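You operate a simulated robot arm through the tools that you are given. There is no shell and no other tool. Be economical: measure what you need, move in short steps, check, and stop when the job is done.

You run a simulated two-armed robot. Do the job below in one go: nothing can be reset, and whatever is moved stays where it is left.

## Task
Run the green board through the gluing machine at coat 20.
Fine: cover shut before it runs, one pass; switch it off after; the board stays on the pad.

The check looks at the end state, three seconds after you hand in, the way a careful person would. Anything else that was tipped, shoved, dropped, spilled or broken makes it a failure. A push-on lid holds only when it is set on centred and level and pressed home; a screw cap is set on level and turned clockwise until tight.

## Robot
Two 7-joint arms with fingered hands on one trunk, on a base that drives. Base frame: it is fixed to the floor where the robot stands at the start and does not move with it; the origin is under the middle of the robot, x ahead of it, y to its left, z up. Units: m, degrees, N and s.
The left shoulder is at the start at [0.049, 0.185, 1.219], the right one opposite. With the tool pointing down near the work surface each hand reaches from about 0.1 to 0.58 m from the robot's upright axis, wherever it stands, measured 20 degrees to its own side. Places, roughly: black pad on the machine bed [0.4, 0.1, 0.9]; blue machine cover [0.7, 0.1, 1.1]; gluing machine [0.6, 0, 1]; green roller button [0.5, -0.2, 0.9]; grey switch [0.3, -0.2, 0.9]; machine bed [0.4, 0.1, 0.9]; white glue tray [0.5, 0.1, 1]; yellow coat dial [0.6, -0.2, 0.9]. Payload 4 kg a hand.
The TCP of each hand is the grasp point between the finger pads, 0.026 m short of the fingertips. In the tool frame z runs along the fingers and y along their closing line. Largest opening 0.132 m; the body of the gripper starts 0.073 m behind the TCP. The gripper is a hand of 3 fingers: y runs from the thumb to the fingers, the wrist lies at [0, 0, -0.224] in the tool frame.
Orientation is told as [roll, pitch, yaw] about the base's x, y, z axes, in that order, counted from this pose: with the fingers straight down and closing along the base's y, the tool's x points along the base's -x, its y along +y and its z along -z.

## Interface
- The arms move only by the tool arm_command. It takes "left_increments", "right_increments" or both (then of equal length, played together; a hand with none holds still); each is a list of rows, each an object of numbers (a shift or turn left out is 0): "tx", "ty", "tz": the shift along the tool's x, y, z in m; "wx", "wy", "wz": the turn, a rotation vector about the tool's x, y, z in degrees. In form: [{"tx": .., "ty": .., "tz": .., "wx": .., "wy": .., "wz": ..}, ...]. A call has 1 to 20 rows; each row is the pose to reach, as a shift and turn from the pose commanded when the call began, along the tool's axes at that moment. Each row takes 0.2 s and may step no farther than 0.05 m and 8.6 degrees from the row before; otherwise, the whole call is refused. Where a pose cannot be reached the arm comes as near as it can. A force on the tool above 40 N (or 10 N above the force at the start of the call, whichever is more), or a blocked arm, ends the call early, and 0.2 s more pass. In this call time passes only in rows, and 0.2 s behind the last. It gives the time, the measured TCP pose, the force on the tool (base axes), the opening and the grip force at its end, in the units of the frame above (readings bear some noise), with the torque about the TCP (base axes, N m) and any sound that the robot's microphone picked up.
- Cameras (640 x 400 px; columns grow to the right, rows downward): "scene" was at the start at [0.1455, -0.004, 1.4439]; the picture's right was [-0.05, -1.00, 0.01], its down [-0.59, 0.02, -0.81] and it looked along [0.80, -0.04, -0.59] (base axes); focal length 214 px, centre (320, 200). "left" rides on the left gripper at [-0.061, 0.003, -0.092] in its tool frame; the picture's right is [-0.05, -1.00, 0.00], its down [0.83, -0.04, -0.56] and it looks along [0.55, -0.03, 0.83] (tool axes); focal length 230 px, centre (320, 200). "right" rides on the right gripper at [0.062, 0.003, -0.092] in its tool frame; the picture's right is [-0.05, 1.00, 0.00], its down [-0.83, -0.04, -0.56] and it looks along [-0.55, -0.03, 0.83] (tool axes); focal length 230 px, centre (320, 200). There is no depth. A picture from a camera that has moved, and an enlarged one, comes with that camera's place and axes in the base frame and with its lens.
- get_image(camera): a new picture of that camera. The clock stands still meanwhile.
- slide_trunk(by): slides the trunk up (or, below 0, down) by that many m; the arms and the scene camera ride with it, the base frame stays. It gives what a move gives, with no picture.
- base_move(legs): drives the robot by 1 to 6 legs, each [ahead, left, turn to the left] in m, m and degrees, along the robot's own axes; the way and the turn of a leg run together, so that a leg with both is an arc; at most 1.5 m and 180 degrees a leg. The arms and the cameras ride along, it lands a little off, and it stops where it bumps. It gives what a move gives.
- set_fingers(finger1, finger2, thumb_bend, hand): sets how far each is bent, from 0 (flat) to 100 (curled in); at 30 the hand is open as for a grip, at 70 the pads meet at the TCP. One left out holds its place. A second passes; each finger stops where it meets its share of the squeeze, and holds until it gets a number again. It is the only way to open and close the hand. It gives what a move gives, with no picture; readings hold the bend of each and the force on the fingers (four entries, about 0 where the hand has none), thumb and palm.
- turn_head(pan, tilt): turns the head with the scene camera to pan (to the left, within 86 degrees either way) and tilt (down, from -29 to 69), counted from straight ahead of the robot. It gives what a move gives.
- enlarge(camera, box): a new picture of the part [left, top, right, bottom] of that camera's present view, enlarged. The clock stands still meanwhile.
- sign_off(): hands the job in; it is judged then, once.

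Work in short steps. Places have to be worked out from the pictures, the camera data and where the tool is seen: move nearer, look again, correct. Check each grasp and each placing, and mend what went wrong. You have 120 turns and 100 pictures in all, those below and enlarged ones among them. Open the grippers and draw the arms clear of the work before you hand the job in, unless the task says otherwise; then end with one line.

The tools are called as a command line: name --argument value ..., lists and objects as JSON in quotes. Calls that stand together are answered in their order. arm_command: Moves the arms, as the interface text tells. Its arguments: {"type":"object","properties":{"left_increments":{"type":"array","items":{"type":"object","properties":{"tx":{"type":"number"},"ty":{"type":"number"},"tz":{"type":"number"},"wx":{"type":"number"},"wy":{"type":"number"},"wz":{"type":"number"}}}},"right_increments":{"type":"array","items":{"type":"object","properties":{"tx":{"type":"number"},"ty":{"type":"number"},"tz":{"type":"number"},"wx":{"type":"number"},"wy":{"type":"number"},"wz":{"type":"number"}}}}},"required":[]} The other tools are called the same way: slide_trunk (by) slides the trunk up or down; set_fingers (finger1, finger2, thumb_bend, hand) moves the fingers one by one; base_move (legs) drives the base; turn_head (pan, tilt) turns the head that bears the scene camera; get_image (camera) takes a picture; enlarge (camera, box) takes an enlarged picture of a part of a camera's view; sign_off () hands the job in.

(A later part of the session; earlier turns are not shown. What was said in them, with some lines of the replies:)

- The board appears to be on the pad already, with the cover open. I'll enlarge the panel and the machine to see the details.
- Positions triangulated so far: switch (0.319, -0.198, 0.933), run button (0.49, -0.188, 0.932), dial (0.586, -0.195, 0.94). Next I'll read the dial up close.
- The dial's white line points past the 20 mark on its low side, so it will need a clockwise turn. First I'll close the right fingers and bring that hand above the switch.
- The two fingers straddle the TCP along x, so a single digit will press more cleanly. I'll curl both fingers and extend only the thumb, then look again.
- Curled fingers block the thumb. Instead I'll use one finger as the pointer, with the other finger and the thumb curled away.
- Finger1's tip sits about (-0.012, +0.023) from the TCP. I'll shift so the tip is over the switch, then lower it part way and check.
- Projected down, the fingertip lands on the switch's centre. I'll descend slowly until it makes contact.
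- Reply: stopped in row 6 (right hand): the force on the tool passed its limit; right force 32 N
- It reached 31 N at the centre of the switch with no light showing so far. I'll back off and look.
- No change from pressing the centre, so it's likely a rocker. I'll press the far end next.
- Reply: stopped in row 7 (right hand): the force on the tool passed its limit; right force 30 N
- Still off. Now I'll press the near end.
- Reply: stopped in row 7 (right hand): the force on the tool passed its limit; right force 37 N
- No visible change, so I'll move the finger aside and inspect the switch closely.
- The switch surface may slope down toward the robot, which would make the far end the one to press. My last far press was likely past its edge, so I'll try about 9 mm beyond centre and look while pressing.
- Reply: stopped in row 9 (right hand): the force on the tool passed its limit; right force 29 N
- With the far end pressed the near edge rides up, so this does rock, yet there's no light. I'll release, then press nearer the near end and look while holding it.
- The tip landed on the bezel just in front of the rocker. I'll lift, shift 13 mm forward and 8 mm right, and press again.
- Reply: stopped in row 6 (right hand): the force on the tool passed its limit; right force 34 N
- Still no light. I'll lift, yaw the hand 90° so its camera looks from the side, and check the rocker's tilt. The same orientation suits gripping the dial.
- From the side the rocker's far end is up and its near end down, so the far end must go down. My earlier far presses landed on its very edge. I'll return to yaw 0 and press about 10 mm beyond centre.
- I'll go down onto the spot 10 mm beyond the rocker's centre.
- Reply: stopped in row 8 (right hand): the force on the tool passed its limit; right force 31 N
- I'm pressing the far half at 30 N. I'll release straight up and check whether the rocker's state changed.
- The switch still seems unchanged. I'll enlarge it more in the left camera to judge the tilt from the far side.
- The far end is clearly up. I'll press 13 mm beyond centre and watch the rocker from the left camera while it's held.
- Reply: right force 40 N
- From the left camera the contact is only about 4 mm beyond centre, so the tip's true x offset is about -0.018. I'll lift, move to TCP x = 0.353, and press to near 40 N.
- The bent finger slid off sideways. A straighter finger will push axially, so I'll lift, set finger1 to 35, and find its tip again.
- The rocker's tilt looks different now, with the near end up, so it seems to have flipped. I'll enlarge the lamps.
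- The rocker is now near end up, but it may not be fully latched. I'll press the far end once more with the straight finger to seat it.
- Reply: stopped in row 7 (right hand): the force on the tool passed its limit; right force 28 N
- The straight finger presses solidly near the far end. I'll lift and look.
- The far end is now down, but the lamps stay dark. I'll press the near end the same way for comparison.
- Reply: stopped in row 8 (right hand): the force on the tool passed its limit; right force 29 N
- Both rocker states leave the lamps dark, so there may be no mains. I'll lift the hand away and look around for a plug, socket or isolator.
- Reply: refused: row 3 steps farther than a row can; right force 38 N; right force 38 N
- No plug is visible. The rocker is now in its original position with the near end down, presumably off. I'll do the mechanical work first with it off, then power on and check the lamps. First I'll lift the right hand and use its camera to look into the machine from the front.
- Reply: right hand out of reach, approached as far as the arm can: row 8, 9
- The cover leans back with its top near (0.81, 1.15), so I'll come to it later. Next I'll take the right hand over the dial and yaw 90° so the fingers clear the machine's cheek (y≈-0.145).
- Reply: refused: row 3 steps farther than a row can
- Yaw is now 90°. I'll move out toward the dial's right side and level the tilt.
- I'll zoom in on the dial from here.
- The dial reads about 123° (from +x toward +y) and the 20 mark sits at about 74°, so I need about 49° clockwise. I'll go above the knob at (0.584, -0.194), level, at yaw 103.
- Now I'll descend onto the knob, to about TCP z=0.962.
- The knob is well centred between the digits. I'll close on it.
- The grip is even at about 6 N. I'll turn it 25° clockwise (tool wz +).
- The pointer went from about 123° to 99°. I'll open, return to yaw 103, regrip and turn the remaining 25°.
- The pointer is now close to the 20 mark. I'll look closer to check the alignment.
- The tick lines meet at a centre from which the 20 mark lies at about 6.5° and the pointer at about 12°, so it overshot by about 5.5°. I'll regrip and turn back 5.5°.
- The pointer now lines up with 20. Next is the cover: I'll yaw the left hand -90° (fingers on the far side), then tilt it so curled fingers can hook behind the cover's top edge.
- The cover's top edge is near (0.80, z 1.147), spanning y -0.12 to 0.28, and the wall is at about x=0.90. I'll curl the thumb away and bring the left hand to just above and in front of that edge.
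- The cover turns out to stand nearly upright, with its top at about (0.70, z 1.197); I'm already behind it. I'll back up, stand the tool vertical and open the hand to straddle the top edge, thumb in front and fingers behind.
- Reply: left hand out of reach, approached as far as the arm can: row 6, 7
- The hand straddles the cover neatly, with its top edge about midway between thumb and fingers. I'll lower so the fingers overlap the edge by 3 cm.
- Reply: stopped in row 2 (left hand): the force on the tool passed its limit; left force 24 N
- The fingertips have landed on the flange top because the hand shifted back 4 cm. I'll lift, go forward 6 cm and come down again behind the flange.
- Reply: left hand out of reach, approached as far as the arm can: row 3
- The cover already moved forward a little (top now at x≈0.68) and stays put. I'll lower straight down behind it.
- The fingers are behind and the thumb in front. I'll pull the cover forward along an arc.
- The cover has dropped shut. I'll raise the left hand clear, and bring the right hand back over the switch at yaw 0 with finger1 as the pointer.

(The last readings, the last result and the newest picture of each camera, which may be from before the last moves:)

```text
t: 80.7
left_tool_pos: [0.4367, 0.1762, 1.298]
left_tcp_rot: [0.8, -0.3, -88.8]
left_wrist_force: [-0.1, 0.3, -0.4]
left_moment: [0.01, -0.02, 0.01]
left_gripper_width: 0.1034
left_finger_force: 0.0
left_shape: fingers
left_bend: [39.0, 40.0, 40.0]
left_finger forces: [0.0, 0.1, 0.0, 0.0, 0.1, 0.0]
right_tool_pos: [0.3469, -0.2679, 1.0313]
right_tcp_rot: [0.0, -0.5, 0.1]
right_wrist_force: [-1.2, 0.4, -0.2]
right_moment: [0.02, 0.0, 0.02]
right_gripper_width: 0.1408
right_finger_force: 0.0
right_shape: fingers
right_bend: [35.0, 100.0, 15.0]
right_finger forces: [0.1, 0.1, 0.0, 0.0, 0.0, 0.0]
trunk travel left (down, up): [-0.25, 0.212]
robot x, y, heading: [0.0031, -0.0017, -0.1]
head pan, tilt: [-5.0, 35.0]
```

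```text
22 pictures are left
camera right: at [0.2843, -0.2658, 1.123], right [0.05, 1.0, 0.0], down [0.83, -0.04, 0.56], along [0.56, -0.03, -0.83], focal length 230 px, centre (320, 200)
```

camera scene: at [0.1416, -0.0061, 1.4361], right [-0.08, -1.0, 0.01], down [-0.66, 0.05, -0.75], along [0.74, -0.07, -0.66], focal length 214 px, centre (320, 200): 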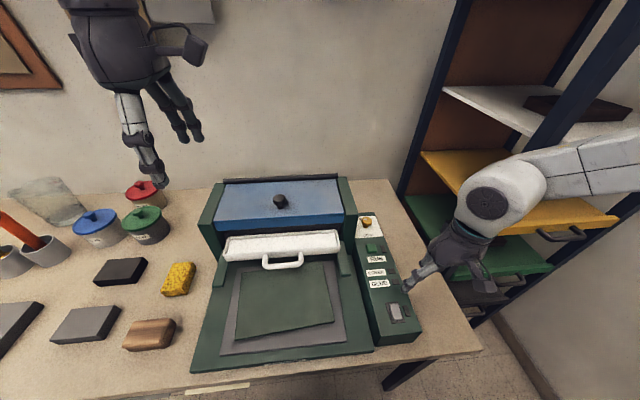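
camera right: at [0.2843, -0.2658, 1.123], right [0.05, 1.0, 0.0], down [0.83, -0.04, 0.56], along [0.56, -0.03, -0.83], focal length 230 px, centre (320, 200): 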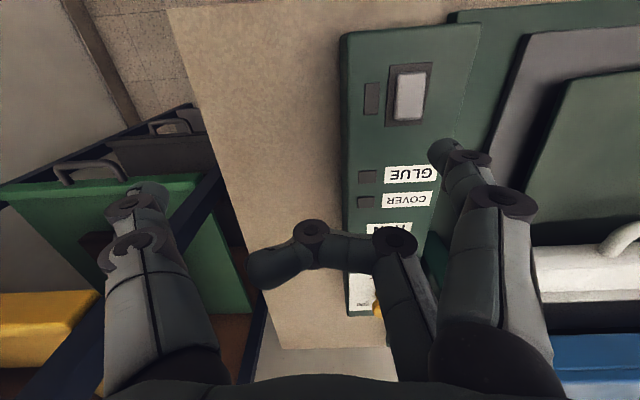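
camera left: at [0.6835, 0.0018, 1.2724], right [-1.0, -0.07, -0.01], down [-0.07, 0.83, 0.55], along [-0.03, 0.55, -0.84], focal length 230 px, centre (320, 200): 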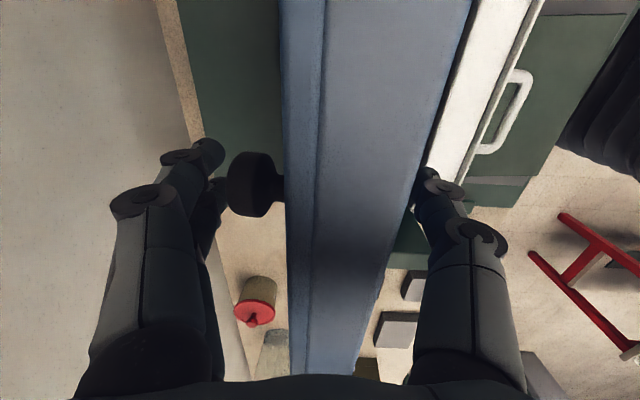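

The cover is shut. Now I'll press the rocker's far end to switch on.

arm_command --right_increments '[{"tx": 0.002, "ty": 0.002, "tz": 0.04}, {"tx": 0.002, "ty": 0.002, "tz": 0.06}, {"tx": 0.002, "ty": 0.002, "tz": 0.069}, {"tx": 0.002, "ty": 0.002, "tz": 0.073}, {"tx": 0.002, "ty": 0.002, "tz": 0.077}, {"tx": 0.002, "ty": 0.002, "tz": 0.081}, {"tx": 0.002, "ty": 0.002, "tz": 0.085}, {"tx": 0.002, "ty": 0.002, "tz": 0.089}]'

arm_command --right_increments '[{"tz": -0.04}, {"tz": -0.08}, {"tz": -0.08, "ty": -0.03}]'

enlarge --camera "right" --box '[340, 30, 500, 250]'

enlarge --camera "scene" --box '[340, 200, 440, 350]'

```text
t: 82.0
left_tool_pos: [0.4354, 0.1762, 1.2985]
left_tcp_rot: [0.9, -0.6, -88.9]
left_wrist_force: [-0.6, -0.7, -0.2]
left_moment: [-0.03, -0.02, 0.0]
left_gripper_width: 0.1038
left_finger_force: 0.0
left_shape: fingers
left_bend: [39.0, 40.0, 40.0]
left_finger forces: [0.1, 0.1, 0.0, 0.0, 0.0, 0.0]
right_tool_pos: [0.3478, -0.2669, 0.954]
right_tcp_rot: [0.1, -1.0, -0.2]
right_wrist_force: [-1.0, -6.2, 25.9]
right_moment: [1.74, 0.35, 0.15]
right_gripper_width: 0.1492
right_finger_force: 12.5
right_shape: fingers
right_bend: [36.0, 100.0, 15.0]
right_finger forces: [25.2, 0.0, 0.0, 0.1, 0.1, 0.0]
trunk travel left (down, up): [-0.25, 0.212]
robot x, y, heading: [0.0013, 0.0021, 0.1]
head pan, tilt: [-5.0, 35.0]
stopped in row 6 (right hand): the force on the tool passed its limit (the readings are from after the stop); the commanded pose is now the measured one
```

```text
t: 82.8
left_tool_pos: [0.4393, 0.1745, 1.2973]
left_tcp_rot: [0.8, -0.3, -88.8]
left_wrist_force: [0.8, -0.6, 0.3]
left_moment: [0.01, -0.01, -0.02]
left_gripper_width: 0.1034
left_finger_force: 0.0
left_shape: fingers
left_bend: [39.0, 40.0, 40.0]
left_finger forces: [0.0, 0.1, 0.1, 0.0, 0.0, 0.0]
right_tool_pos: [0.3446, -0.2973, 1.0309]
right_tcp_rot: [0.2, -0.6, 0.0]
right_wrist_force: [0.1, -0.9, -0.8]
right_moment: [0.01, 0.03, 0.01]
right_gripper_width: 0.1418
right_finger_force: 0.0
right_shape: fingers
right_bend: [35.0, 100.0, 15.0]
right_finger forces: [0.0, 0.1, 0.0, 0.0, 0.0, 0.0]
trunk travel left (down, up): [-0.25, 0.212]
robot x, y, heading: [0.0006, 0.0006, 0.0]
head pan, tilt: [-5.0, 35.0]
```

```text
1.82 times, centred on (420, 140) of right
camera zoom: at [0.2833, -0.294, 1.1228], right [0.05, 1.0, 0.0], down [0.82, -0.05, 0.56], along [0.56, -0.03, -0.83], focal length 418 px, centre (138, 309)
```

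zoom: 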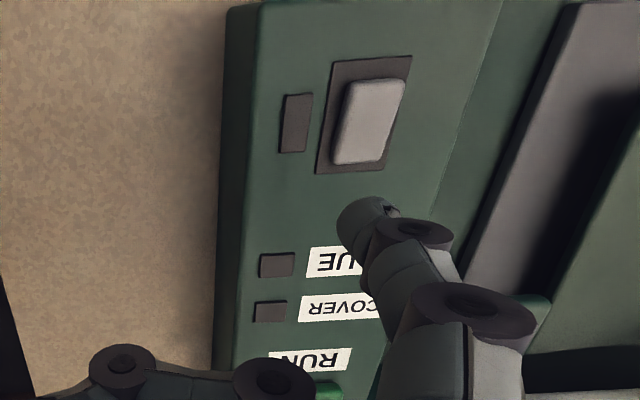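

```text
2.67 times, centred on (390, 275) of scene
camera zoom: at [0.1429, -0.0082, 1.4358], right [-0.08, -1.0, 0.01], down [-0.66, 0.05, -0.75], along [0.74, -0.07, -0.67], focal length 572 px, centre (133, 0)
```

zoom: 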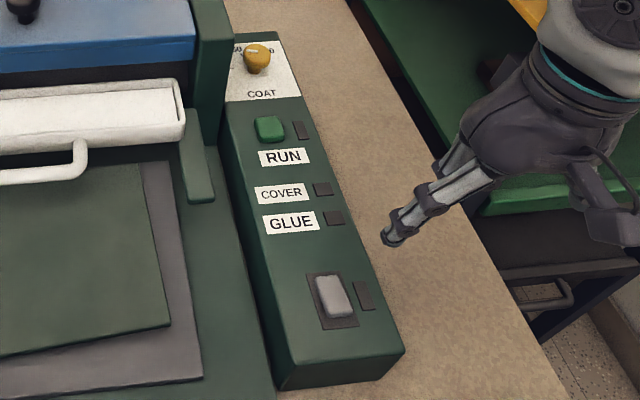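

The rocker is far end down now, yet the lamps look dark. I'll look at them at high zoom.

enlarge --camera "scene" --box '[375, 255, 420, 325]'

```text
5.71 times, centred on (398, 290) of scene
camera zoom: at [0.1429, -0.0082, 1.4358], right [-0.08, -1.0, 0.01], down [-0.66, 0.05, -0.75], along [0.74, -0.07, -0.67], focal length 1226 px, centre (-123, -314)
```

zoom: 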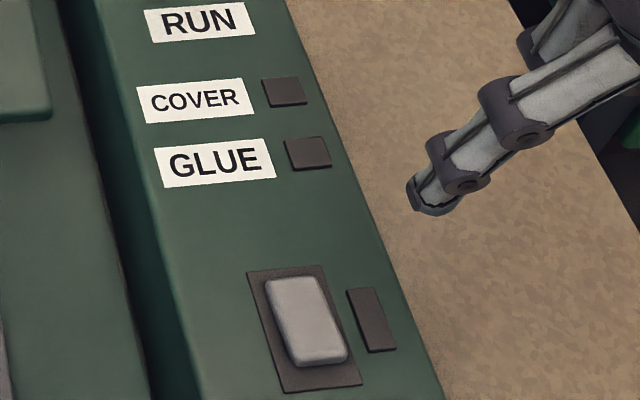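

I'll press the near end firmly, release, and compare from the same view.

arm_command --right_increments '[{"tx": 0.028, "ty": 0.032}, {"tx": 0.028, "ty": 0.032, "tz": 0.04}, {"tx": 0.028, "ty": 0.032, "tz": 0.065}, {"tx": 0.028, "ty": 0.032, "tz": 0.072}, {"tx": 0.028, "ty": 0.032, "tz": 0.076}, {"tx": 0.028, "ty": 0.032, "tz": 0.08}, {"tx": 0.028, "ty": 0.032, "tz": 0.084}, {"tx": 0.028, "ty": 0.032, "tz": 0.088}, {"tx": 0.028, "ty": 0.032, "tz": 0.092}]'

arm_command --right_increments '[{"tz": -0.04}, {"tz": -0.08}, {"tz": -0.08, "ty": -0.035, "tx": -0.03}]'

enlarge --camera "scene" --box '[360, 235, 420, 325]'

```text
t: 84.1
left_tool_pos: [0.435, 0.1739, 1.2998]
left_tcp_rot: [1.0, -0.4, -88.9]
left_wrist_force: [0.4, 0.9, 0.4]
left_moment: [-0.01, -0.01, 0.01]
left_gripper_width: 0.1035
left_finger_force: 0.1
left_shape: fingers
left_bend: [39.0, 40.0, 40.0]
left_finger forces: [0.1, 0.0, 0.0, 0.1, 0.0, 0.0]
right_tool_pos: [0.3178, -0.2675, 0.9588]
right_tcp_rot: [0.0, -1.1, 0.0]
right_wrist_force: [-8.4, -10.7, 32.2]
right_moment: [2.17, 0.4, 0.69]
right_gripper_width: 0.1444
right_finger_force: 16.5
right_shape: fingers
right_bend: [37.0, 100.0, 15.0]
right_finger forces: [33.8, 0.1, 0.0, 0.1, 0.0, 0.0]
trunk travel left (down, up): [-0.25, 0.212]
robot x, y, heading: [-0.0017, -0.0004, -0.0]
head pan, tilt: [-5.0, 35.0]
stopped in row 6 (right hand): the force on the tool passed its limit (the readings are from after the stop); the commanded pose is now the measured one
```

```text
t: 84.9
left_tool_pos: [0.4396, 0.1733, 1.2971]
left_tcp_rot: [0.7, -0.4, -89.0]
left_wrist_force: [0.6, -0.3, -0.5]
left_moment: [-0.01, 0.03, 0.0]
left_gripper_width: 0.1034
left_finger_force: 0.0
left_shape: fingers
left_bend: [39.0, 40.0, 40.0]
left_finger forces: [0.0, 0.0, 0.0, 0.0, 0.0, 0.0]
right_tool_pos: [0.3516, -0.3038, 1.0337]
right_tcp_rot: [0.2, -0.8, -0.1]
right_wrist_force: [0.0, -0.2, -0.2]
right_moment: [0.04, 0.01, -0.01]
right_gripper_width: 0.1415
right_finger_force: 0.1
right_shape: fingers
right_bend: [35.0, 100.0, 15.0]
right_finger forces: [0.0, 0.0, 0.0, 0.1, 0.0, 0.0]
trunk travel left (down, up): [-0.25, 0.212]
robot x, y, heading: [-0.001, 0.0036, 0.1]
head pan, tilt: [-5.0, 35.0]
```

```text
4.44 times, centred on (390, 280) of scene
camera zoom: at [0.1448, -0.0082, 1.4355], right [-0.08, -1.0, 0.01], down [-0.66, 0.05, -0.75], along [0.74, -0.07, -0.67], focal length 953 px, centre (9, -156)
```

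zoom: 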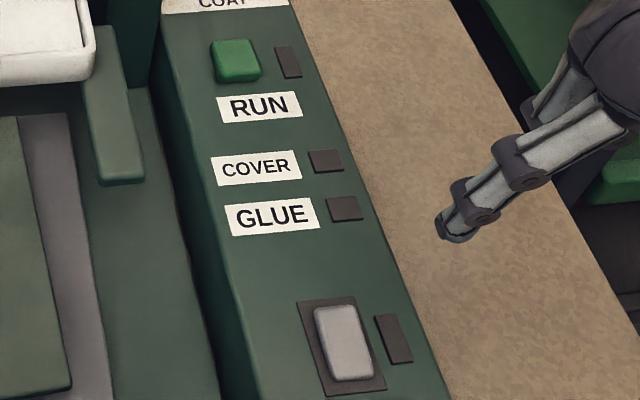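

I can't get a lamp in either state, so before trying RUN I'll check that the tray is fully home. I'll yaw the left hand back to 0, close its fingers, and stage it in front of the tray handle (0.4375, 0.057, 0.954).

set_fingers --hand "left" --finger1 68 --finger2 68 --thumb_bend 68

arm_command --left_increments '[{"wz": -8.5, "ty": -0.01, "tx": -0.015, "tz": 0.02}, {"wz": -17, "ty": -0.02, "tx": -0.03, "tz": 0.04}, {"wz": -25.5, "ty": -0.03, "tx": -0.045, "tz": 0.06}, {"wz": -34, "ty": -0.04, "tx": -0.06, "tz": 0.08}, {"wz": -42.5, "ty": -0.045, "tx": -0.075, "tz": 0.1}, {"wz": -51, "ty": -0.05, "tx": -0.09, "tz": 0.12}, {"wz": -59.5, "ty": -0.055, "tx": -0.1, "tz": 0.145}, {"wz": -68, "ty": -0.06, "tx": -0.112, "tz": 0.17}, {"wz": -76.5, "ty": -0.06, "tx": -0.115, "tz": 0.2}, {"wz": -85, "ty": -0.06, "tx": -0.115, "tz": 0.23}, {"wz": -89, "ty": -0.06, "tx": -0.115, "tz": 0.25}]'

get_image --camera "scene"

```text
t: 85.9
left_tool_pos: [0.439, 0.1753, 1.298]
left_tcp_rot: [0.8, -0.4, -88.9]
left_wrist_force: [0.6, 0.0, 0.0]
left_moment: [0.02, -0.01, 0.01]
left_gripper_width: 0.0116
left_finger_force: 0.1
left_shape: fingers
left_bend: [68.0, 68.0, 68.0]
left_finger forces: [0.0, 0.1, 0.0, 0.1, 0.0, 0.1]
right_tool_pos: [0.349, -0.3026, 1.0345]
right_tcp_rot: [-0.1, -0.9, -0.1]
right_wrist_force: [0.5, -0.2, 0.7]
right_moment: [0.0, -0.02, -0.02]
right_gripper_width: 0.1415
right_finger_force: 0.0
right_shape: fingers
right_bend: [35.0, 100.0, 15.0]
right_finger forces: [0.0, 0.0, 0.0, 0.0, 0.0, 0.1]
trunk travel left (down, up): [-0.25, 0.212]
robot x, y, heading: [0.0011, -0.0005, 0.2]
head pan, tilt: [-5.0, 35.0]
```

```text
t: 88.3
left_tool_pos: [0.3841, 0.0569, 1.0485]
left_tcp_rot: [-0.4, -0.8, 0.4]
left_wrist_force: [0.7, -1.1, -0.3]
left_moment: [0.0, -0.01, 0.03]
left_gripper_width: 0.0112
left_finger_force: 0.1
left_shape: fingers
left_bend: [68.0, 68.0, 68.0]
left_finger forces: [0.0, 0.1, 0.0, 0.0, 0.0, 0.0]
right_tool_pos: [0.3494, -0.3023, 1.0354]
right_tcp_rot: [0.0, -0.9, 0.0]
right_wrist_force: [0.3, 0.5, -0.8]
right_moment: [-0.04, -0.03, 0.02]
right_gripper_width: 0.1414
right_finger_force: 0.0
right_shape: fingers
right_bend: [35.0, 100.0, 15.0]
right_finger forces: [0.1, 0.0, 0.0, 0.1, 0.0, 0.1]
trunk travel left (down, up): [-0.25, 0.212]
robot x, y, heading: [-0.0013, -0.0014, 0.1]
head pan, tilt: [-5.0, 35.0]
```

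```text
17 pictures are left
camera scene: at [0.1421, -0.0067, 1.436], right [-0.08, -1.0, 0.01], down [-0.66, 0.05, -0.75], along [0.74, -0.07, -0.66], focal length 214 px, centre (320, 200)
```

scene: 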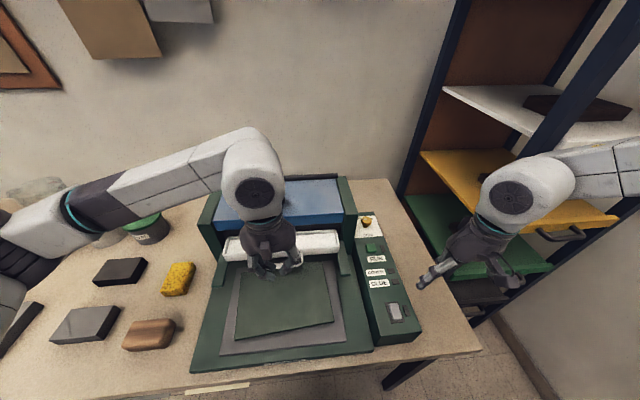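

I'll lower in front of the handle and push forward gently while reading the force.

arm_command --left_increments '[{"tz": 0.04}, {"tz": 0.07}, {"tz": 0.0765}, {"tz": 0.0765, "tx": -0.01}, {"tz": 0.0765, "tx": -0.018}, {"tz": 0.0765, "tx": -0.022}, {"tz": 0.0765, "tx": -0.025}]'

```text
t: 89.9
left_tool_pos: [0.4102, 0.0573, 0.9724]
left_tcp_rot: [-0.4, -0.8, 0.2]
left_wrist_force: [0.4, -0.2, -0.6]
left_moment: [0.02, -0.02, 0.0]
left_gripper_width: 0.0114
left_finger_force: 0.0
left_shape: fingers
left_bend: [68.0, 68.0, 68.0]
left_finger forces: [0.0, 0.0, 0.1, 0.0, 0.0, 0.1]
right_tool_pos: [0.3495, -0.3027, 1.0348]
right_tcp_rot: [0.0, -1.0, 0.0]
right_wrist_force: [0.2, -0.1, 0.2]
right_moment: [-0.02, 0.01, 0.0]
right_gripper_width: 0.1418
right_finger_force: 0.1
right_shape: fingers
right_bend: [35.0, 100.0, 15.0]
right_finger forces: [0.0, 0.1, 0.1, 0.0, 0.1, 0.1]
trunk travel left (down, up): [-0.25, 0.212]
robot x, y, heading: [-0.0, 0.0007, -0.1]
head pan, tilt: [-5.0, 35.0]
```

No contact yet, so I'll continue forward in small steps.

arm_command --left_increments '[{"tx": -0.004}, {"tx": -0.008}, {"tx": -0.011}, {"tx": -0.014}, {"tx": -0.017}]'

get_image --camera "left"

```text
t: 91.1
left_tool_pos: [0.4159, 0.0561, 0.9705]
left_tcp_rot: [-0.4, 0.2, -0.4]
left_wrist_force: [-27.2, 1.2, 11.8]
left_moment: [0.31, 0.04, 0.77]
left_gripper_width: 0.0113
left_finger_force: 14.4
left_shape: fingers
left_bend: [69.0, 68.0, 68.0]
left_finger forces: [29.3, 0.0, 0.0, 0.0, 0.0, 0.1]
right_tool_pos: [0.3468, -0.3027, 1.0355]
right_tcp_rot: [0.0, -1.2, 0.0]
right_wrist_force: [1.5, -0.8, -0.7]
right_moment: [-0.01, 0.02, 0.0]
right_gripper_width: 0.1415
right_finger_force: 0.1
right_shape: fingers
right_bend: [35.0, 100.0, 15.0]
right_finger forces: [0.0, 0.1, 0.1, 0.0, 0.0, 0.0]
trunk travel left (down, up): [-0.25, 0.212]
robot x, y, heading: [-0.0032, -0.0013, 0.3]
head pan, tilt: [-5.0, 35.0]
stopped in row 5 (left hand): the force on the tool passed its limit (the readings are from after the stop); the commanded pose is now the measured one
```

```text
16 pictures are left
camera left: at [0.4773, 0.0595, 1.0642], right [0.04, -1.0, 0.01], down [-0.83, -0.03, 0.56], along [-0.56, -0.03, -0.83], focal length 230 px, centre (320, 200)
```

left: 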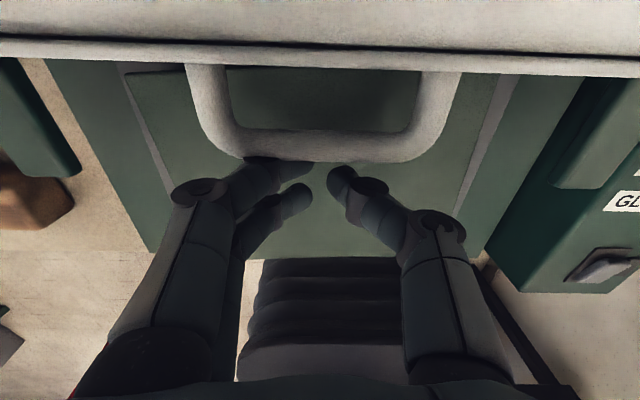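

The tray is firmly against its stop: 27 N and no movement. I'll back off, raise the left hand, and use its camera on the panel to read the rocker's present state.

arm_command --left_increments '[{"tx": 0.015}, {"tx": 0.02, "tz": -0.045}, {"tx": 0.02, "tz": -0.09}, {"tx": 0.0, "tz": -0.135}, {"tx": -0.03, "tz": -0.17, "ty": 0.01}, {"tx": -0.06, "tz": -0.2, "ty": 0.02}]'

get_image --camera "left"

enlarge --camera "left" --box '[420, 60, 600, 230]'

```text
t: 92.5
left_tool_pos: [0.4796, 0.075, 1.1733]
left_tcp_rot: [-0.3, -0.2, -0.2]
left_wrist_force: [-0.1, 0.2, 0.9]
left_moment: [-0.01, 0.04, 0.0]
left_gripper_width: 0.0111
left_finger_force: 0.1
left_shape: fingers
left_bend: [68.0, 68.0, 68.0]
left_finger forces: [0.0, 0.0, 0.0, 0.1, 0.1, 0.0]
right_tool_pos: [0.3486, -0.3028, 1.0359]
right_tcp_rot: [0.0, -0.9, 0.0]
right_wrist_force: [0.0, 0.3, 0.3]
right_moment: [0.02, -0.01, -0.02]
right_gripper_width: 0.1414
right_finger_force: 0.0
right_shape: fingers
right_bend: [35.0, 100.0, 15.0]
right_finger forces: [0.0, 0.0, 0.1, 0.0, 0.0, 0.1]
trunk travel left (down, up): [-0.25, 0.212]
robot x, y, heading: [0.0017, 0.0008, 0.1]
head pan, tilt: [-5.0, 35.0]
```

```text
15 pictures are left
camera left: at [0.5419, 0.0787, 1.2658], right [0.05, -1.0, 0.01], down [-0.83, -0.04, 0.55], along [-0.55, -0.03, -0.83], focal length 230 px, centre (320, 200)
```

left: 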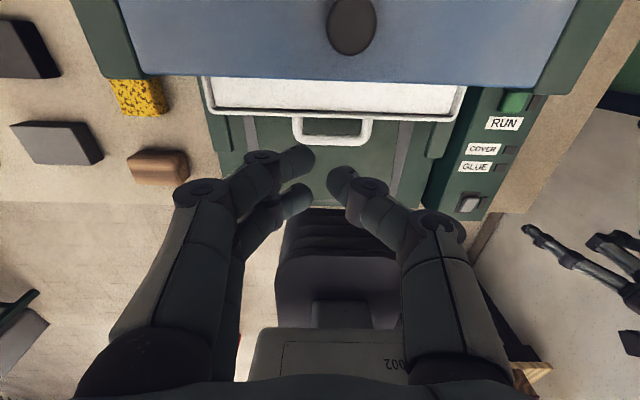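

```text
2.35 times, centred on (510, 145) of left
camera zoom: at [0.5419, 0.0787, 1.2658], right [0.05, -1.0, 0.01], down [-0.83, -0.04, 0.55], along [-0.55, -0.03, -0.83], focal length 541 px, centre (-127, 329)
```

zoom: 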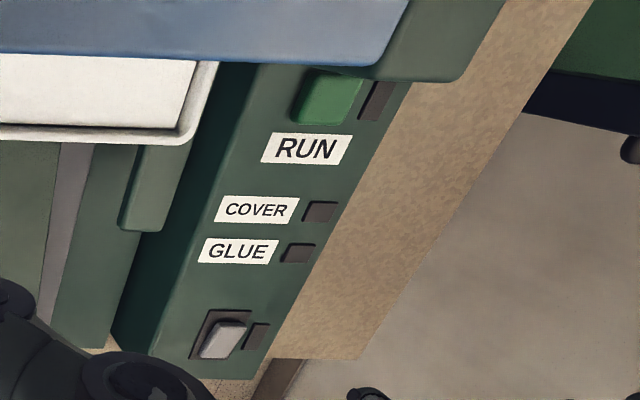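

The rocker's far end is up again and all lamps are dark. I'll press the far end a bit further out and hold it for longer, looking while it's held.

arm_command --right_increments '[{"tx": -0.001, "ty": 0.036, "tz": 0.03}, {"tx": -0.001, "ty": 0.036, "tz": 0.065}, {"tx": -0.001, "ty": 0.036, "tz": 0.072}, {"tx": -0.001, "ty": 0.036, "tz": 0.075}, {"tx": -0.001, "ty": 0.036, "tz": 0.077}, {"tx": -0.001, "ty": 0.036, "tz": 0.079}, {"tx": -0.001, "ty": 0.036, "tz": 0.081}, {"tx": -0.001, "ty": 0.036, "tz": 0.083}, {"tx": -0.001, "ty": 0.036, "tz": 0.085}, {"tx": -0.001, "ty": 0.036, "tz": 0.087}, {"tx": -0.001, "ty": 0.036, "tz": 0.089}]'

enlarge --camera "left" --box '[440, 140, 520, 220]'

```text
t: 94.1
left_tool_pos: [0.48, 0.0744, 1.1732]
left_tcp_rot: [-0.4, -0.2, -0.2]
left_wrist_force: [0.3, -0.9, 0.5]
left_moment: [0.01, 0.02, 0.03]
left_gripper_width: 0.0109
left_finger_force: 0.0
left_shape: fingers
left_bend: [68.0, 68.0, 68.0]
left_finger forces: [0.0, 0.0, 0.0, 0.0, 0.0, 0.0]
right_tool_pos: [0.3534, -0.2674, 0.9574]
right_tcp_rot: [0.1, -1.4, -0.2]
right_wrist_force: [-1.2, -4.6, 19.2]
right_moment: [1.42, 0.31, 0.23]
right_gripper_width: 0.1488
right_finger_force: 9.2
right_shape: fingers
right_bend: [32.0, 100.0, 15.0]
right_finger forces: [18.3, 0.0, 0.0, 0.0, 0.0, 0.1]
trunk travel left (down, up): [-0.25, 0.212]
robot x, y, heading: [0.0028, 0.0, -0.0]
head pan, tilt: [-5.0, 35.0]
stopped in row 8 (right hand): the force on the tool passed its limit (the readings are from after the stop); the commanded pose is now the measured one
```

```text
5.00 times, centred on (480, 180) of left
camera zoom: at [0.541, 0.0783, 1.2656], right [0.05, -1.0, 0.01], down [-0.83, -0.04, 0.55], along [-0.55, -0.03, -0.83], focal length 1150 px, centre (-480, 300)
```

zoom: 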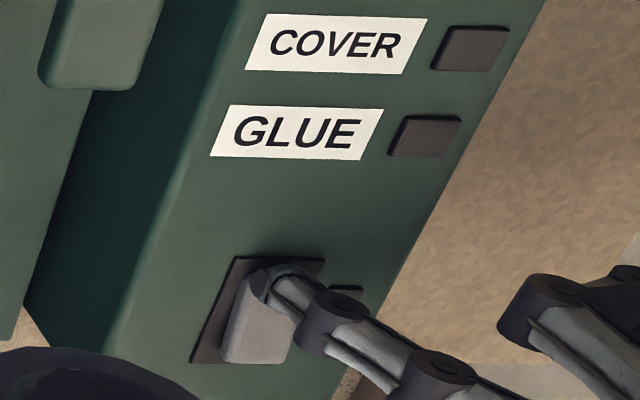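

I'll press a little deeper from here, then release and look.

arm_command --right_increments '[{"tz": 0.003}, {"tz": 0.005}, {"tz": 0.007}, {"tz": 0.009}, {"tz": 0.009}, {"tz": 0.009}]'

arm_command --right_increments '[{"tz": -0.04}, {"tz": -0.08}, {"tz": -0.09, "ty": -0.045}]'

enlarge --camera "left" --box '[440, 80, 540, 220]'

```text
t: 94.9
left_tool_pos: [0.4801, 0.0743, 1.1731]
left_tcp_rot: [-0.3, -0.3, -0.2]
left_wrist_force: [0.6, 0.5, -0.1]
left_moment: [-0.04, -0.01, 0.01]
left_gripper_width: 0.0112
left_finger_force: 0.0
left_shape: fingers
left_bend: [68.0, 68.0, 68.0]
left_finger forces: [0.0, 0.0, 0.0, 0.0, 0.0, 0.0]
right_tool_pos: [0.3559, -0.2656, 0.9513]
right_tcp_rot: [0.2, -1.7, -0.3]
right_wrist_force: [6.4, -0.1, 9.4]
right_moment: [0.64, 0.01, -0.43]
right_gripper_width: 0.1491
right_finger_force: 4.4
right_shape: fingers
right_bend: [32.0, 100.0, 15.0]
right_finger forces: [8.8, 0.1, 0.0, 0.0, 0.0, 0.0]
trunk travel left (down, up): [-0.25, 0.212]
robot x, y, heading: [-0.0014, 0.0025, 0.1]
head pan, tilt: [-5.0, 35.0]
stopped in row 3 (right hand): the force on the tool passed its limit (the readings are from after the stop); the commanded pose is now the measured one
```

```text
t: 95.7
left_tool_pos: [0.4799, 0.0733, 1.1733]
left_tcp_rot: [-0.2, -0.2, -0.2]
left_wrist_force: [-0.1, 1.1, 0.3]
left_moment: [0.03, -0.01, -0.01]
left_gripper_width: 0.0109
left_finger_force: 0.1
left_shape: fingers
left_bend: [68.0, 68.0, 68.0]
left_finger forces: [0.0, 0.0, 0.0, 0.0, 0.0, 0.0]
right_tool_pos: [0.3526, -0.3118, 1.0396]
right_tcp_rot: [0.3, -1.4, -0.2]
right_wrist_force: [-0.6, 0.3, -0.8]
right_moment: [0.04, 0.03, 0.02]
right_gripper_width: 0.1418
right_finger_force: 0.1
right_shape: fingers
right_bend: [35.0, 100.0, 15.0]
right_finger forces: [0.0, 0.0, 0.0, 0.1, 0.1, 0.0]
trunk travel left (down, up): [-0.25, 0.212]
robot x, y, heading: [0.0009, 0.0002, 0.1]
head pan, tilt: [-5.0, 35.0]
```

```text
2.86 times, centred on (490, 150) of left
camera zoom: at [0.5415, 0.0757, 1.2655], right [0.05, -1.0, 0.0], down [-0.83, -0.04, 0.55], along [-0.55, -0.03, -0.83], focal length 657 px, centre (-166, 343)
```

zoom: 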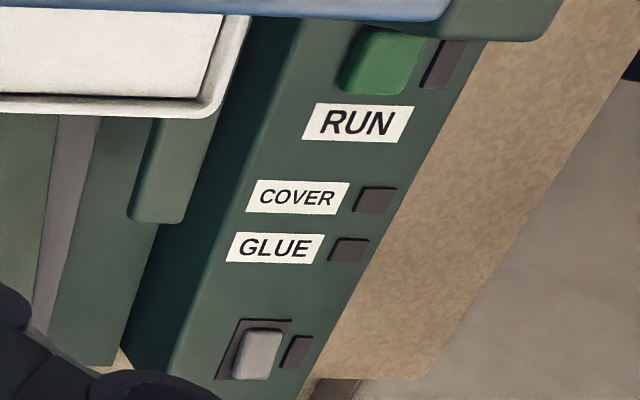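

The far end is down now, the position opposite to the starting one. With the cover shut, tray home and dial at 20, I'll press RUN and listen. The tip goes to (0.49, -0.188).

arm_command --right_increments '[{"tx": -0.04, "ty": 0.015}, {"tx": -0.08, "ty": 0.03}, {"tx": -0.115, "ty": 0.045}, {"tx": -0.146, "ty": 0.055}, {"tx": -0.146, "ty": 0.055, "tz": 0.03}, {"tx": -0.146, "ty": 0.055, "tz": 0.055}]'

get_image --camera "right"

```text
t: 97.1
left_tool_pos: [0.4799, 0.0746, 1.1716]
left_tcp_rot: [-0.3, 0.0, -0.2]
left_wrist_force: [-0.3, -0.1, 0.5]
left_moment: [-0.02, 0.04, 0.0]
left_gripper_width: 0.011
left_finger_force: 0.1
left_shape: fingers
left_bend: [68.0, 68.0, 68.0]
left_finger forces: [0.1, 0.0, 0.0, 0.1, 0.1, 0.0]
right_tool_pos: [0.5029, -0.2569, 0.9911]
right_tcp_rot: [0.1, -1.6, -0.3]
right_wrist_force: [-0.3, 0.9, -0.1]
right_moment: [-0.01, 0.03, -0.01]
right_gripper_width: 0.1417
right_finger_force: 0.0
right_shape: fingers
right_bend: [35.0, 100.0, 15.0]
right_finger forces: [0.1, 0.1, 0.0, 0.0, 0.0, 0.1]
trunk travel left (down, up): [-0.25, 0.212]
robot x, y, heading: [0.0001, 0.002, -0.0]
head pan, tilt: [-5.0, 35.0]
```

```text
11 pictures are left
camera right: at [0.4385, -0.254, 1.0804], right [0.06, 1.0, 0.0], down [0.82, -0.05, 0.58], along [0.58, -0.03, -0.82], focal length 230 px, centre (320, 200)
```

right: 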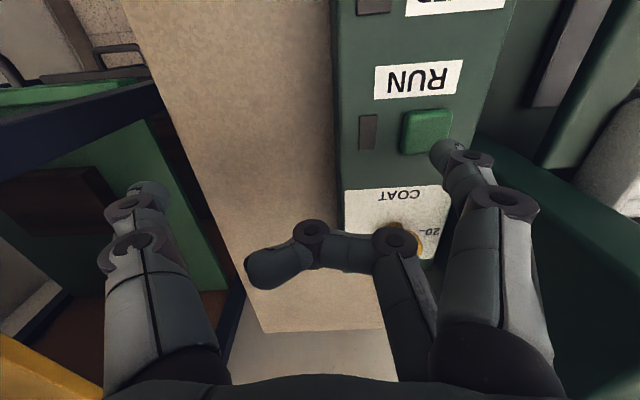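

The tip would land about 8 mm right of centre, so I'll correct that and press the button.

arm_command --right_increments '[{"ty": 0.008}, {"ty": 0.008, "tz": 0.02}, {"ty": 0.008, "tz": 0.026}, {"ty": 0.008, "tz": 0.03}, {"ty": 0.008, "tz": 0.033}, {"ty": 0.008, "tz": 0.036}, {"ty": 0.008, "tz": 0.039}, {"ty": 0.008, "tz": 0.042}]'

arm_command --right_increments '[{"tz": -0.03}, {"tz": -0.06, "ty": -0.02}]'

get_image --camera "scene"

```text
t: 98.8
left_tool_pos: [0.4786, 0.0745, 1.1726]
left_tcp_rot: [-0.4, -0.2, -0.2]
left_wrist_force: [-0.4, 0.1, 0.2]
left_moment: [-0.05, 0.05, 0.01]
left_gripper_width: 0.011
left_finger_force: 0.1
left_shape: fingers
left_bend: [68.0, 68.0, 68.0]
left_finger forces: [0.1, 0.1, 0.1, 0.0, 0.1, 0.1]
right_tool_pos: [0.5022, -0.249, 0.9544]
right_tcp_rot: [0.4, -2.2, -0.4]
right_wrist_force: [-4.8, -9.3, 35.7]
right_moment: [2.46, 0.47, 0.36]
right_gripper_width: 0.1469
right_finger_force: 18.3
right_shape: fingers
right_bend: [37.0, 100.0, 15.0]
right_finger forces: [37.3, 0.0, 0.0, 0.0, 0.0, 0.1]
trunk travel left (down, up): [-0.25, 0.212]
robot x, y, heading: [-0.0018, 0.0002, 0.2]
head pan, tilt: [-5.0, 35.0]
heard: click
stopped in row 8 (right hand): the force on the tool passed its limit (the readings are from after the stop); the commanded pose is now the measured one
```

```text
t: 99.4
left_tool_pos: [0.478, 0.074, 1.1723]
left_tcp_rot: [-0.3, -0.3, -0.2]
left_wrist_force: [0.2, -0.9, -0.6]
left_moment: [0.03, 0.0, 0.0]
left_gripper_width: 0.011
left_finger_force: 0.0
left_shape: fingers
left_bend: [68.0, 68.0, 68.0]
left_finger forces: [0.0, 0.0, 0.1, 0.0, 0.0, 0.0]
right_tool_pos: [0.5009, -0.27, 1.0101]
right_tcp_rot: [0.2, -1.9, -0.3]
right_wrist_force: [-0.7, 0.3, 0.6]
right_moment: [0.03, -0.01, 0.02]
right_gripper_width: 0.1417
right_finger_force: 0.0
right_shape: fingers
right_bend: [35.0, 100.0, 15.0]
right_finger forces: [0.0, 0.0, 0.0, 0.1, 0.1, 0.0]
trunk travel left (down, up): [-0.25, 0.212]
robot x, y, heading: [0.0033, 0.0033, -0.0]
head pan, tilt: [-5.0, 35.0]
```

```text
10 pictures are left
camera scene: at [0.139, -0.0078, 1.4362], right [-0.09, -1.0, 0.01], down [-0.66, 0.05, -0.75], along [0.75, -0.07, -0.66], focal length 214 px, centre (320, 200)
```

scene: 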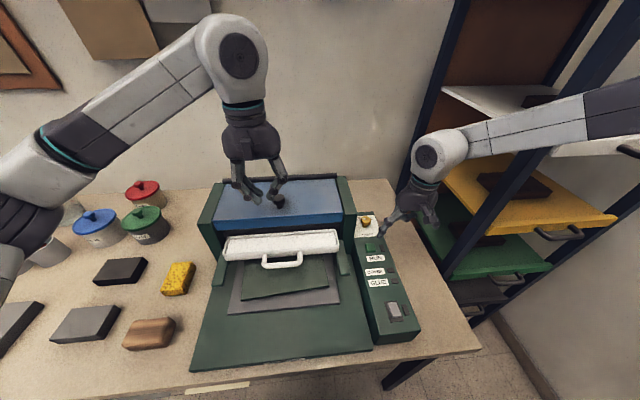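

It clicked and the pad with the board is now travelling in, so the machine is on and running. I'll wait with the right hand held clear.

arm_command --right_increments '[{"tz": -0.02}, {"tz": -0.04}, {"tz": -0.04}, {"tz": -0.04}, {"tz": -0.04}, {"tz": -0.04}, {"tz": -0.04}, {"tz": -0.04}, {"tz": -0.04}, {"tz": -0.04}, {"tz": -0.04}, {"tz": -0.04}, {"tz": -0.04}, {"tz": -0.04}, {"tz": -0.04}, {"tz": -0.04}, {"tz": -0.04}, {"tz": -0.04}, {"tz": -0.04}, {"tz": -0.04}]'

get_image --camera "scene"

```text
t: 103.6
left_tool_pos: [0.4807, 0.0741, 1.1721]
left_tcp_rot: [-0.4, -0.2, -0.3]
left_wrist_force: [0.7, -0.4, 0.3]
left_moment: [-0.02, 0.01, 0.01]
left_gripper_width: 0.0109
left_finger_force: 0.1
left_shape: fingers
left_bend: [68.0, 68.0, 68.0]
left_finger forces: [0.1, 0.0, 0.1, 0.0, 0.1, 0.0]
right_tool_pos: [0.4983, -0.2703, 1.0496]
right_tcp_rot: [0.3, -1.9, -0.2]
right_wrist_force: [-0.1, 0.3, -0.6]
right_moment: [0.02, 0.0, 0.01]
right_gripper_width: 0.1419
right_finger_force: 0.0
right_shape: fingers
right_bend: [35.0, 100.0, 15.0]
right_finger forces: [0.0, 0.0, 0.0, 0.0, 0.0, 0.1]
trunk travel left (down, up): [-0.25, 0.212]
robot x, y, heading: [-0.0007, 0.0, -0.2]
head pan, tilt: [-5.0, 35.0]
```

```text
9 pictures are left
camera scene: at [0.1413, -0.0071, 1.436], right [-0.09, -1.0, 0.01], down [-0.66, 0.05, -0.75], along [0.74, -0.07, -0.66], focal length 214 px, centre (320, 200)
```

scene: 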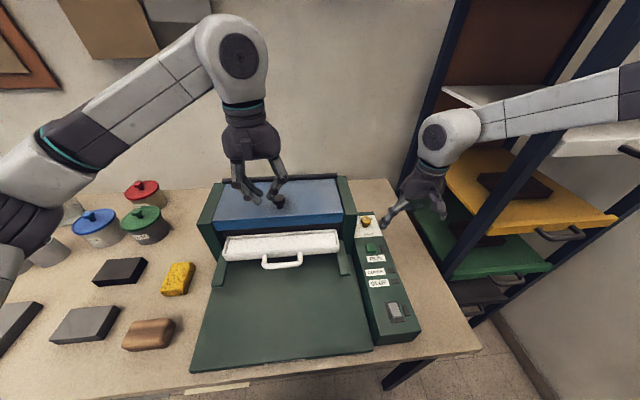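

The pad is fully inside. While it finishes, I'll bring the right hand toward the switch's near end without touching it.

arm_command --right_increments '[{"tx": 0.03}, {"tx": 0.06}, {"tx": 0.09}, {"tx": 0.12}, {"tx": 0.15}, {"tx": 0.165}, {"tx": 0.18}, {"tx": 0.18}, {"tx": 0.18}, {"tx": 0.18}, {"tx": 0.18}, {"tx": 0.18}, {"tx": 0.18}, {"tx": 0.18}, {"tx": 0.18}, {"tx": 0.18}, {"tx": 0.18}, {"tx": 0.18}, {"tx": 0.18}, {"tx": 0.18}]'

get_image --camera "scene"

```text
t: 107.8
left_tool_pos: [0.4808, 0.0747, 1.1742]
left_tcp_rot: [-0.4, -0.2, -0.2]
left_wrist_force: [0.4, 0.6, -0.4]
left_moment: [0.02, -0.04, -0.03]
left_gripper_width: 0.0108
left_finger_force: 0.1
left_shape: fingers
left_bend: [68.0, 68.0, 68.0]
left_finger forces: [0.0, 0.1, 0.0, 0.0, 0.1, 0.0]
right_tool_pos: [0.3183, -0.2696, 1.0478]
right_tcp_rot: [0.2, -1.7, -0.3]
right_wrist_force: [0.5, -0.3, 0.1]
right_moment: [0.0, -0.03, 0.01]
right_gripper_width: 0.1417
right_finger_force: 0.1
right_shape: fingers
right_bend: [35.0, 100.0, 15.0]
right_finger forces: [0.1, 0.0, 0.0, 0.0, 0.0, 0.0]
trunk travel left (down, up): [-0.25, 0.212]
robot x, y, heading: [-0.002, -0.0001, 0.2]
head pan, tilt: [-5.0, 35.0]
```

```text
8 pictures are left
camera scene: at [0.1413, -0.0071, 1.436], right [-0.09, -1.0, 0.01], down [-0.66, 0.05, -0.75], along [0.74, -0.07, -0.66], focal length 214 px, centre (320, 200)
```

scene: 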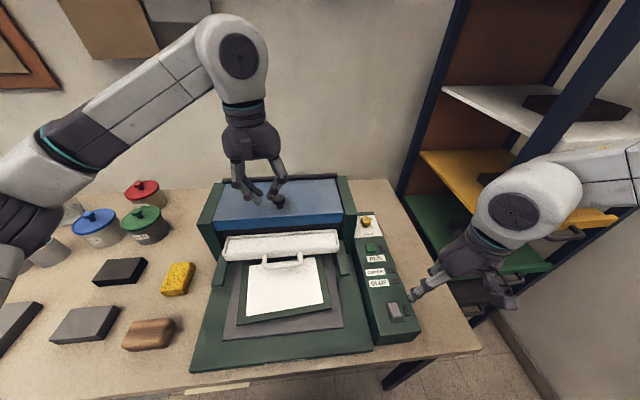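

The board is coming back out coated white, still a little short of its starting place. I'll wait a few more seconds.

arm_command --right_increments '[{"tz": 0.005}, {"tz": 0.01}, {"tz": 0.01}, {"tz": 0.01}, {"tz": 0.01}, {"tz": 0.01}, {"tz": 0.01}, {"tz": 0.01}, {"tz": 0.01}, {"tz": 0.01}, {"tz": 0.01}, {"tz": 0.01}, {"tz": 0.01}, {"tz": 0.01}, {"tz": 0.01}, {"tz": 0.01}, {"tz": 0.01}, {"tz": 0.01}]'

get_image --camera "scene"

```text
t: 111.6
left_tool_pos: [0.4807, 0.0746, 1.1718]
left_tcp_rot: [-0.4, -0.2, -0.2]
left_wrist_force: [0.7, -0.1, 0.1]
left_moment: [-0.01, -0.03, 0.0]
left_gripper_width: 0.0109
left_finger_force: 0.0
left_shape: fingers
left_bend: [68.0, 68.0, 68.0]
left_finger forces: [0.0, 0.1, 0.0, 0.0, 0.1, 0.1]
right_tool_pos: [0.3192, -0.2686, 1.0359]
right_tcp_rot: [0.1, -1.8, -0.2]
right_wrist_force: [-0.5, 0.0, 0.3]
right_moment: [0.01, 0.03, -0.04]
right_gripper_width: 0.1419
right_finger_force: 0.0
right_shape: fingers
right_bend: [35.0, 100.0, 15.0]
right_finger forces: [0.0, 0.1, 0.0, 0.1, 0.0, 0.0]
trunk travel left (down, up): [-0.25, 0.212]
robot x, y, heading: [0.0009, 0.0021, 0.1]
head pan, tilt: [-5.0, 35.0]
```

```text
7 pictures are left
camera scene: at [0.1413, -0.0071, 1.436], right [-0.09, -1.0, 0.01], down [-0.66, 0.05, -0.75], along [0.74, -0.07, -0.66], focal length 214 px, centre (320, 200)
```

scene: 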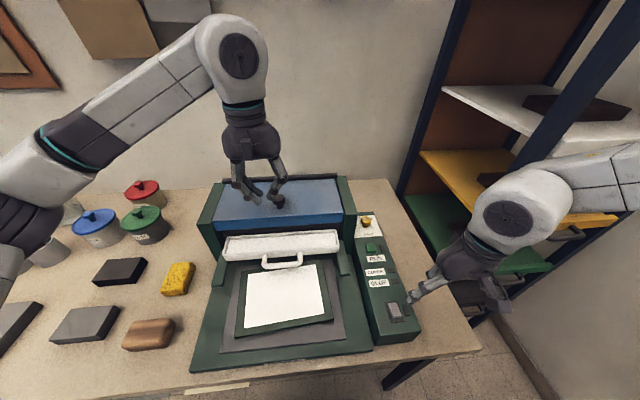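

The pass is complete and the pad is back in place. Now I'll switch off by pressing the rocker's near end.

arm_command --right_increments '[{"tx": 0.004, "ty": 0.001, "tz": 0.04}, {"tx": 0.004, "ty": 0.001, "tz": 0.066}, {"tx": 0.004, "ty": 0.001, "tz": 0.073}, {"tx": 0.004, "ty": 0.001, "tz": 0.076}, {"tx": 0.004, "ty": 0.001, "tz": 0.079}, {"tx": 0.004, "ty": 0.001, "tz": 0.082}, {"tx": 0.004, "ty": 0.001, "tz": 0.085}, {"tx": 0.004, "ty": 0.001, "tz": 0.088}, {"tx": 0.004, "ty": 0.001, "tz": 0.091}]'

arm_command --right_increments '[{"tz": -0.04}, {"tz": -0.08}, {"tz": -0.09, "ty": -0.045}]'

enlarge --camera "left" --box '[450, 160, 510, 220]'

```text
t: 112.8
left_tool_pos: [0.4774, 0.0725, 1.1739]
left_tcp_rot: [-0.3, -0.2, -0.3]
left_wrist_force: [-0.2, 0.6, 0.7]
left_moment: [0.01, 0.04, 0.03]
left_gripper_width: 0.0108
left_finger_force: 0.1
left_shape: fingers
left_bend: [68.0, 68.0, 68.0]
left_finger forces: [0.1, 0.1, 0.0, 0.1, 0.0, 0.0]
right_tool_pos: [0.318, -0.2682, 0.9599]
right_tcp_rot: [0.2, -2.2, -0.4]
right_wrist_force: [-9.5, -13.5, 36.0]
right_moment: [2.35, 0.39, 0.77]
right_gripper_width: 0.1436
right_finger_force: 18.5
right_shape: fingers
right_bend: [38.0, 100.0, 15.0]
right_finger forces: [36.9, 0.1, 0.0, 0.1, 0.0, 0.0]
trunk travel left (down, up): [-0.25, 0.212]
robot x, y, heading: [0.0017, 0.0, -0.1]
head pan, tilt: [-5.0, 35.0]
stopped in row 6 (right hand): the force on the tool passed its limit (the readings are from after the stop); the commanded pose is now the measured one
```

```text
t: 113.6
left_tool_pos: [0.4804, 0.0711, 1.1728]
left_tcp_rot: [-0.3, -0.2, -0.3]
left_wrist_force: [-0.2, 0.1, -0.6]
left_moment: [0.02, -0.02, 0.0]
left_gripper_width: 0.0108
left_finger_force: 0.0
left_shape: fingers
left_bend: [68.0, 68.0, 68.0]
left_finger forces: [0.0, 0.0, 0.0, 0.0, 0.1, 0.1]
right_tool_pos: [0.3134, -0.3158, 1.0505]
right_tcp_rot: [0.2, -2.0, -0.4]
right_wrist_force: [-0.8, -0.7, 0.2]
right_moment: [0.02, 0.0, -0.01]
right_gripper_width: 0.1413
right_finger_force: 0.0
right_shape: fingers
right_bend: [35.0, 100.0, 15.0]
right_finger forces: [0.0, 0.0, 0.1, 0.0, 0.1, 0.0]
trunk travel left (down, up): [-0.25, 0.212]
robot x, y, heading: [0.0018, -0.0003, -0.0]
head pan, tilt: [-5.0, 35.0]
```

```text
6.67 times, centred on (480, 190) of left
camera zoom: at [0.5415, 0.0749, 1.2656], right [0.05, -1.0, 0.0], down [-0.83, -0.04, 0.55], along [-0.55, -0.03, -0.83], focal length 1534 px, centre (-747, 267)
```

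zoom: 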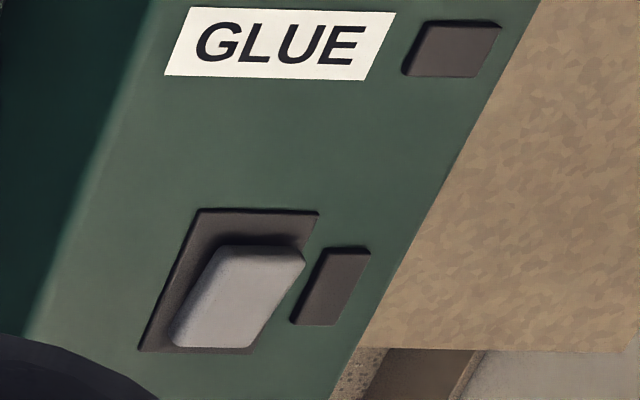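

The rocker is near end down again, its original off position. I'll retract both arms clear, open the hands and do a final check.

arm_command --left_increments '[{"tz": -0.04}, {"tz": -0.08}, {"tz": -0.12, "tx": 0.02}, {"tz": -0.15, "tx": 0.05, "ty": 0.02}, {"tz": -0.15, "tx": 0.08, "ty": 0.05}, {"tz": -0.15, "tx": 0.1, "ty": 0.09}]' --right_increments '[{"tz": -0.04}, {"tz": -0.08}, {"tz": -0.12}, {"tz": -0.15, "ty": -0.02}, {"tz": -0.18, "ty": -0.03}, {"tz": -0.2, "ty": -0.03}]'

set_fingers --hand "left" --finger1 30 --finger2 30 --thumb_bend 30

set_fingers --hand "right" --finger1 30 --finger2 30 --thumb_bend 30

get_image --camera "scene"

enlarge --camera "scene" --box '[180, 170, 420, 350]'

enlarge --camera "scene" --box '[350, 205, 390, 245]'

```text
t: 115.0
left_tool_pos: [0.3803, 0.1644, 1.3233]
left_tcp_rot: [-0.6, -0.2, -0.4]
left_wrist_force: [-0.6, 0.1, 0.1]
left_moment: [-0.06, -0.03, 0.01]
left_gripper_width: 0.011
left_finger_force: 0.0
left_shape: fingers
left_bend: [68.0, 68.0, 68.0]
left_finger forces: [0.0, 0.1, 0.0, 0.1, 0.0, 0.1]
right_tool_pos: [0.3082, -0.3393, 1.2507]
right_tcp_rot: [0.0, -2.1, -0.3]
right_wrist_force: [-0.2, 0.3, -0.2]
right_moment: [0.0, 0.03, -0.02]
right_gripper_width: 0.1417
right_finger_force: 0.0
right_shape: fingers
right_bend: [35.0, 100.0, 15.0]
right_finger forces: [0.0, 0.1, 0.0, 0.0, 0.0, 0.1]
trunk travel left (down, up): [-0.25, 0.212]
robot x, y, heading: [-0.0035, -0.0015, 0.0]
head pan, tilt: [-5.0, 35.0]
```

```text
t: 116.0
left_tool_pos: [0.3828, 0.1617, 1.3229]
left_tcp_rot: [-0.4, -0.1, -0.3]
left_wrist_force: [-0.2, -0.8, -0.3]
left_moment: [0.03, 0.02, 0.0]
left_gripper_width: 0.134
left_finger_force: 0.1
left_shape: fingers
left_bend: [30.0, 30.0, 30.0]
left_finger forces: [0.0, 0.0, 0.1, 0.0, 0.0, 0.1]
right_tool_pos: [0.3103, -0.3409, 1.2494]
right_tcp_rot: [0.2, -2.1, -0.4]
right_wrist_force: [0.3, 0.4, -0.3]
right_moment: [-0.01, -0.02, -0.02]
right_gripper_width: 0.1414
right_finger_force: 0.1
right_shape: fingers
right_bend: [35.0, 100.0, 15.0]
right_finger forces: [0.0, 0.0, 0.0, 0.1, 0.1, 0.0]
trunk travel left (down, up): [-0.25, 0.212]
robot x, y, heading: [0.001, 0.0022, -0.2]
head pan, tilt: [-5.0, 35.0]
```

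```text
t: 117.0
left_tool_pos: [0.3822, 0.1612, 1.3225]
left_tcp_rot: [-0.5, -0.3, -0.3]
left_wrist_force: [-0.2, 0.0, -0.1]
left_moment: [0.01, 0.01, -0.04]
left_gripper_width: 0.1339
left_finger_force: 0.0
left_shape: fingers
left_bend: [30.0, 30.0, 30.0]
left_finger forces: [0.0, 0.0, 0.0, 0.0, 0.0, 0.0]
right_tool_pos: [0.3101, -0.3421, 1.2487]
right_tcp_rot: [0.2, -2.0, -0.5]
right_wrist_force: [0.3, 0.6, 0.4]
right_moment: [-0.02, -0.01, 0.03]
right_gripper_width: 0.1343
right_finger_force: 0.0
right_shape: fingers
right_bend: [30.0, 30.0, 30.0]
right_finger forces: [0.0, 0.0, 0.0, 0.0, 0.0, 0.0]
trunk travel left (down, up): [-0.25, 0.212]
robot x, y, heading: [0.0012, -0.0006, 0.1]
head pan, tilt: [-5.0, 35.0]
```

```text
5 pictures are left
camera scene: at [0.1412, -0.0075, 1.436], right [-0.09, -1.0, 0.01], down [-0.66, 0.05, -0.75], along [0.74, -0.07, -0.66], focal length 214 px, centre (320, 200)
```

scene: 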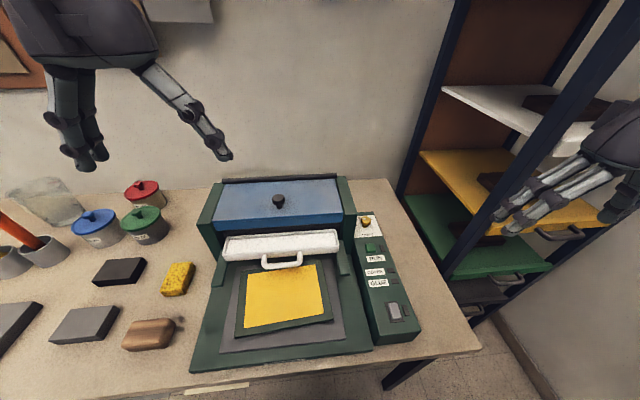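

```text
2.22 times, centred on (300, 260) of scene
camera zoom: at [0.1412, -0.0075, 1.436], right [-0.09, -1.0, 0.01], down [-0.66, 0.05, -0.75], along [0.74, -0.07, -0.66], focal length 477 px, centre (364, 67)
```

zoom: 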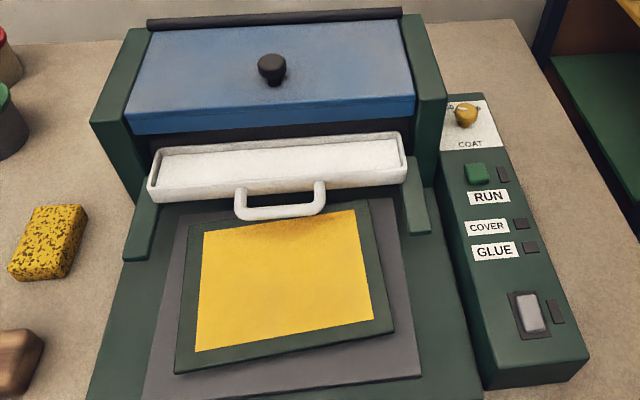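

```text
10.00 times, centred on (370, 225) of scene
camera zoom: at [0.1412, -0.0075, 1.436], right [-0.09, -1.0, 0.01], down [-0.66, 0.05, -0.75], along [0.74, -0.07, -0.66], focal length 2145 px, centre (-180, -50)
```

zoom: 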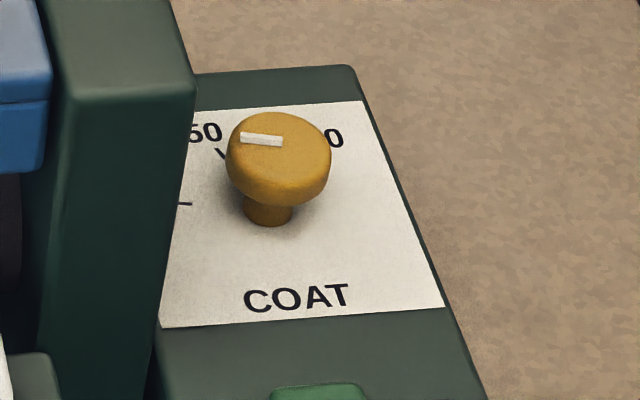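

The board is coated and lies on the pad. The cover is shut, the dial is at 20, the switch is back in its off position, and both arms are clear. I'm handing in.

sign_off

```text
The job is handed in.
```

The green board had one pass at coat 20 with the cover shut. It is back on the pad coated, and the switch is back in its starting (off) position. The panel lamps never lit, even while the machine ran, so I judged on and off by the rocker's tilt.
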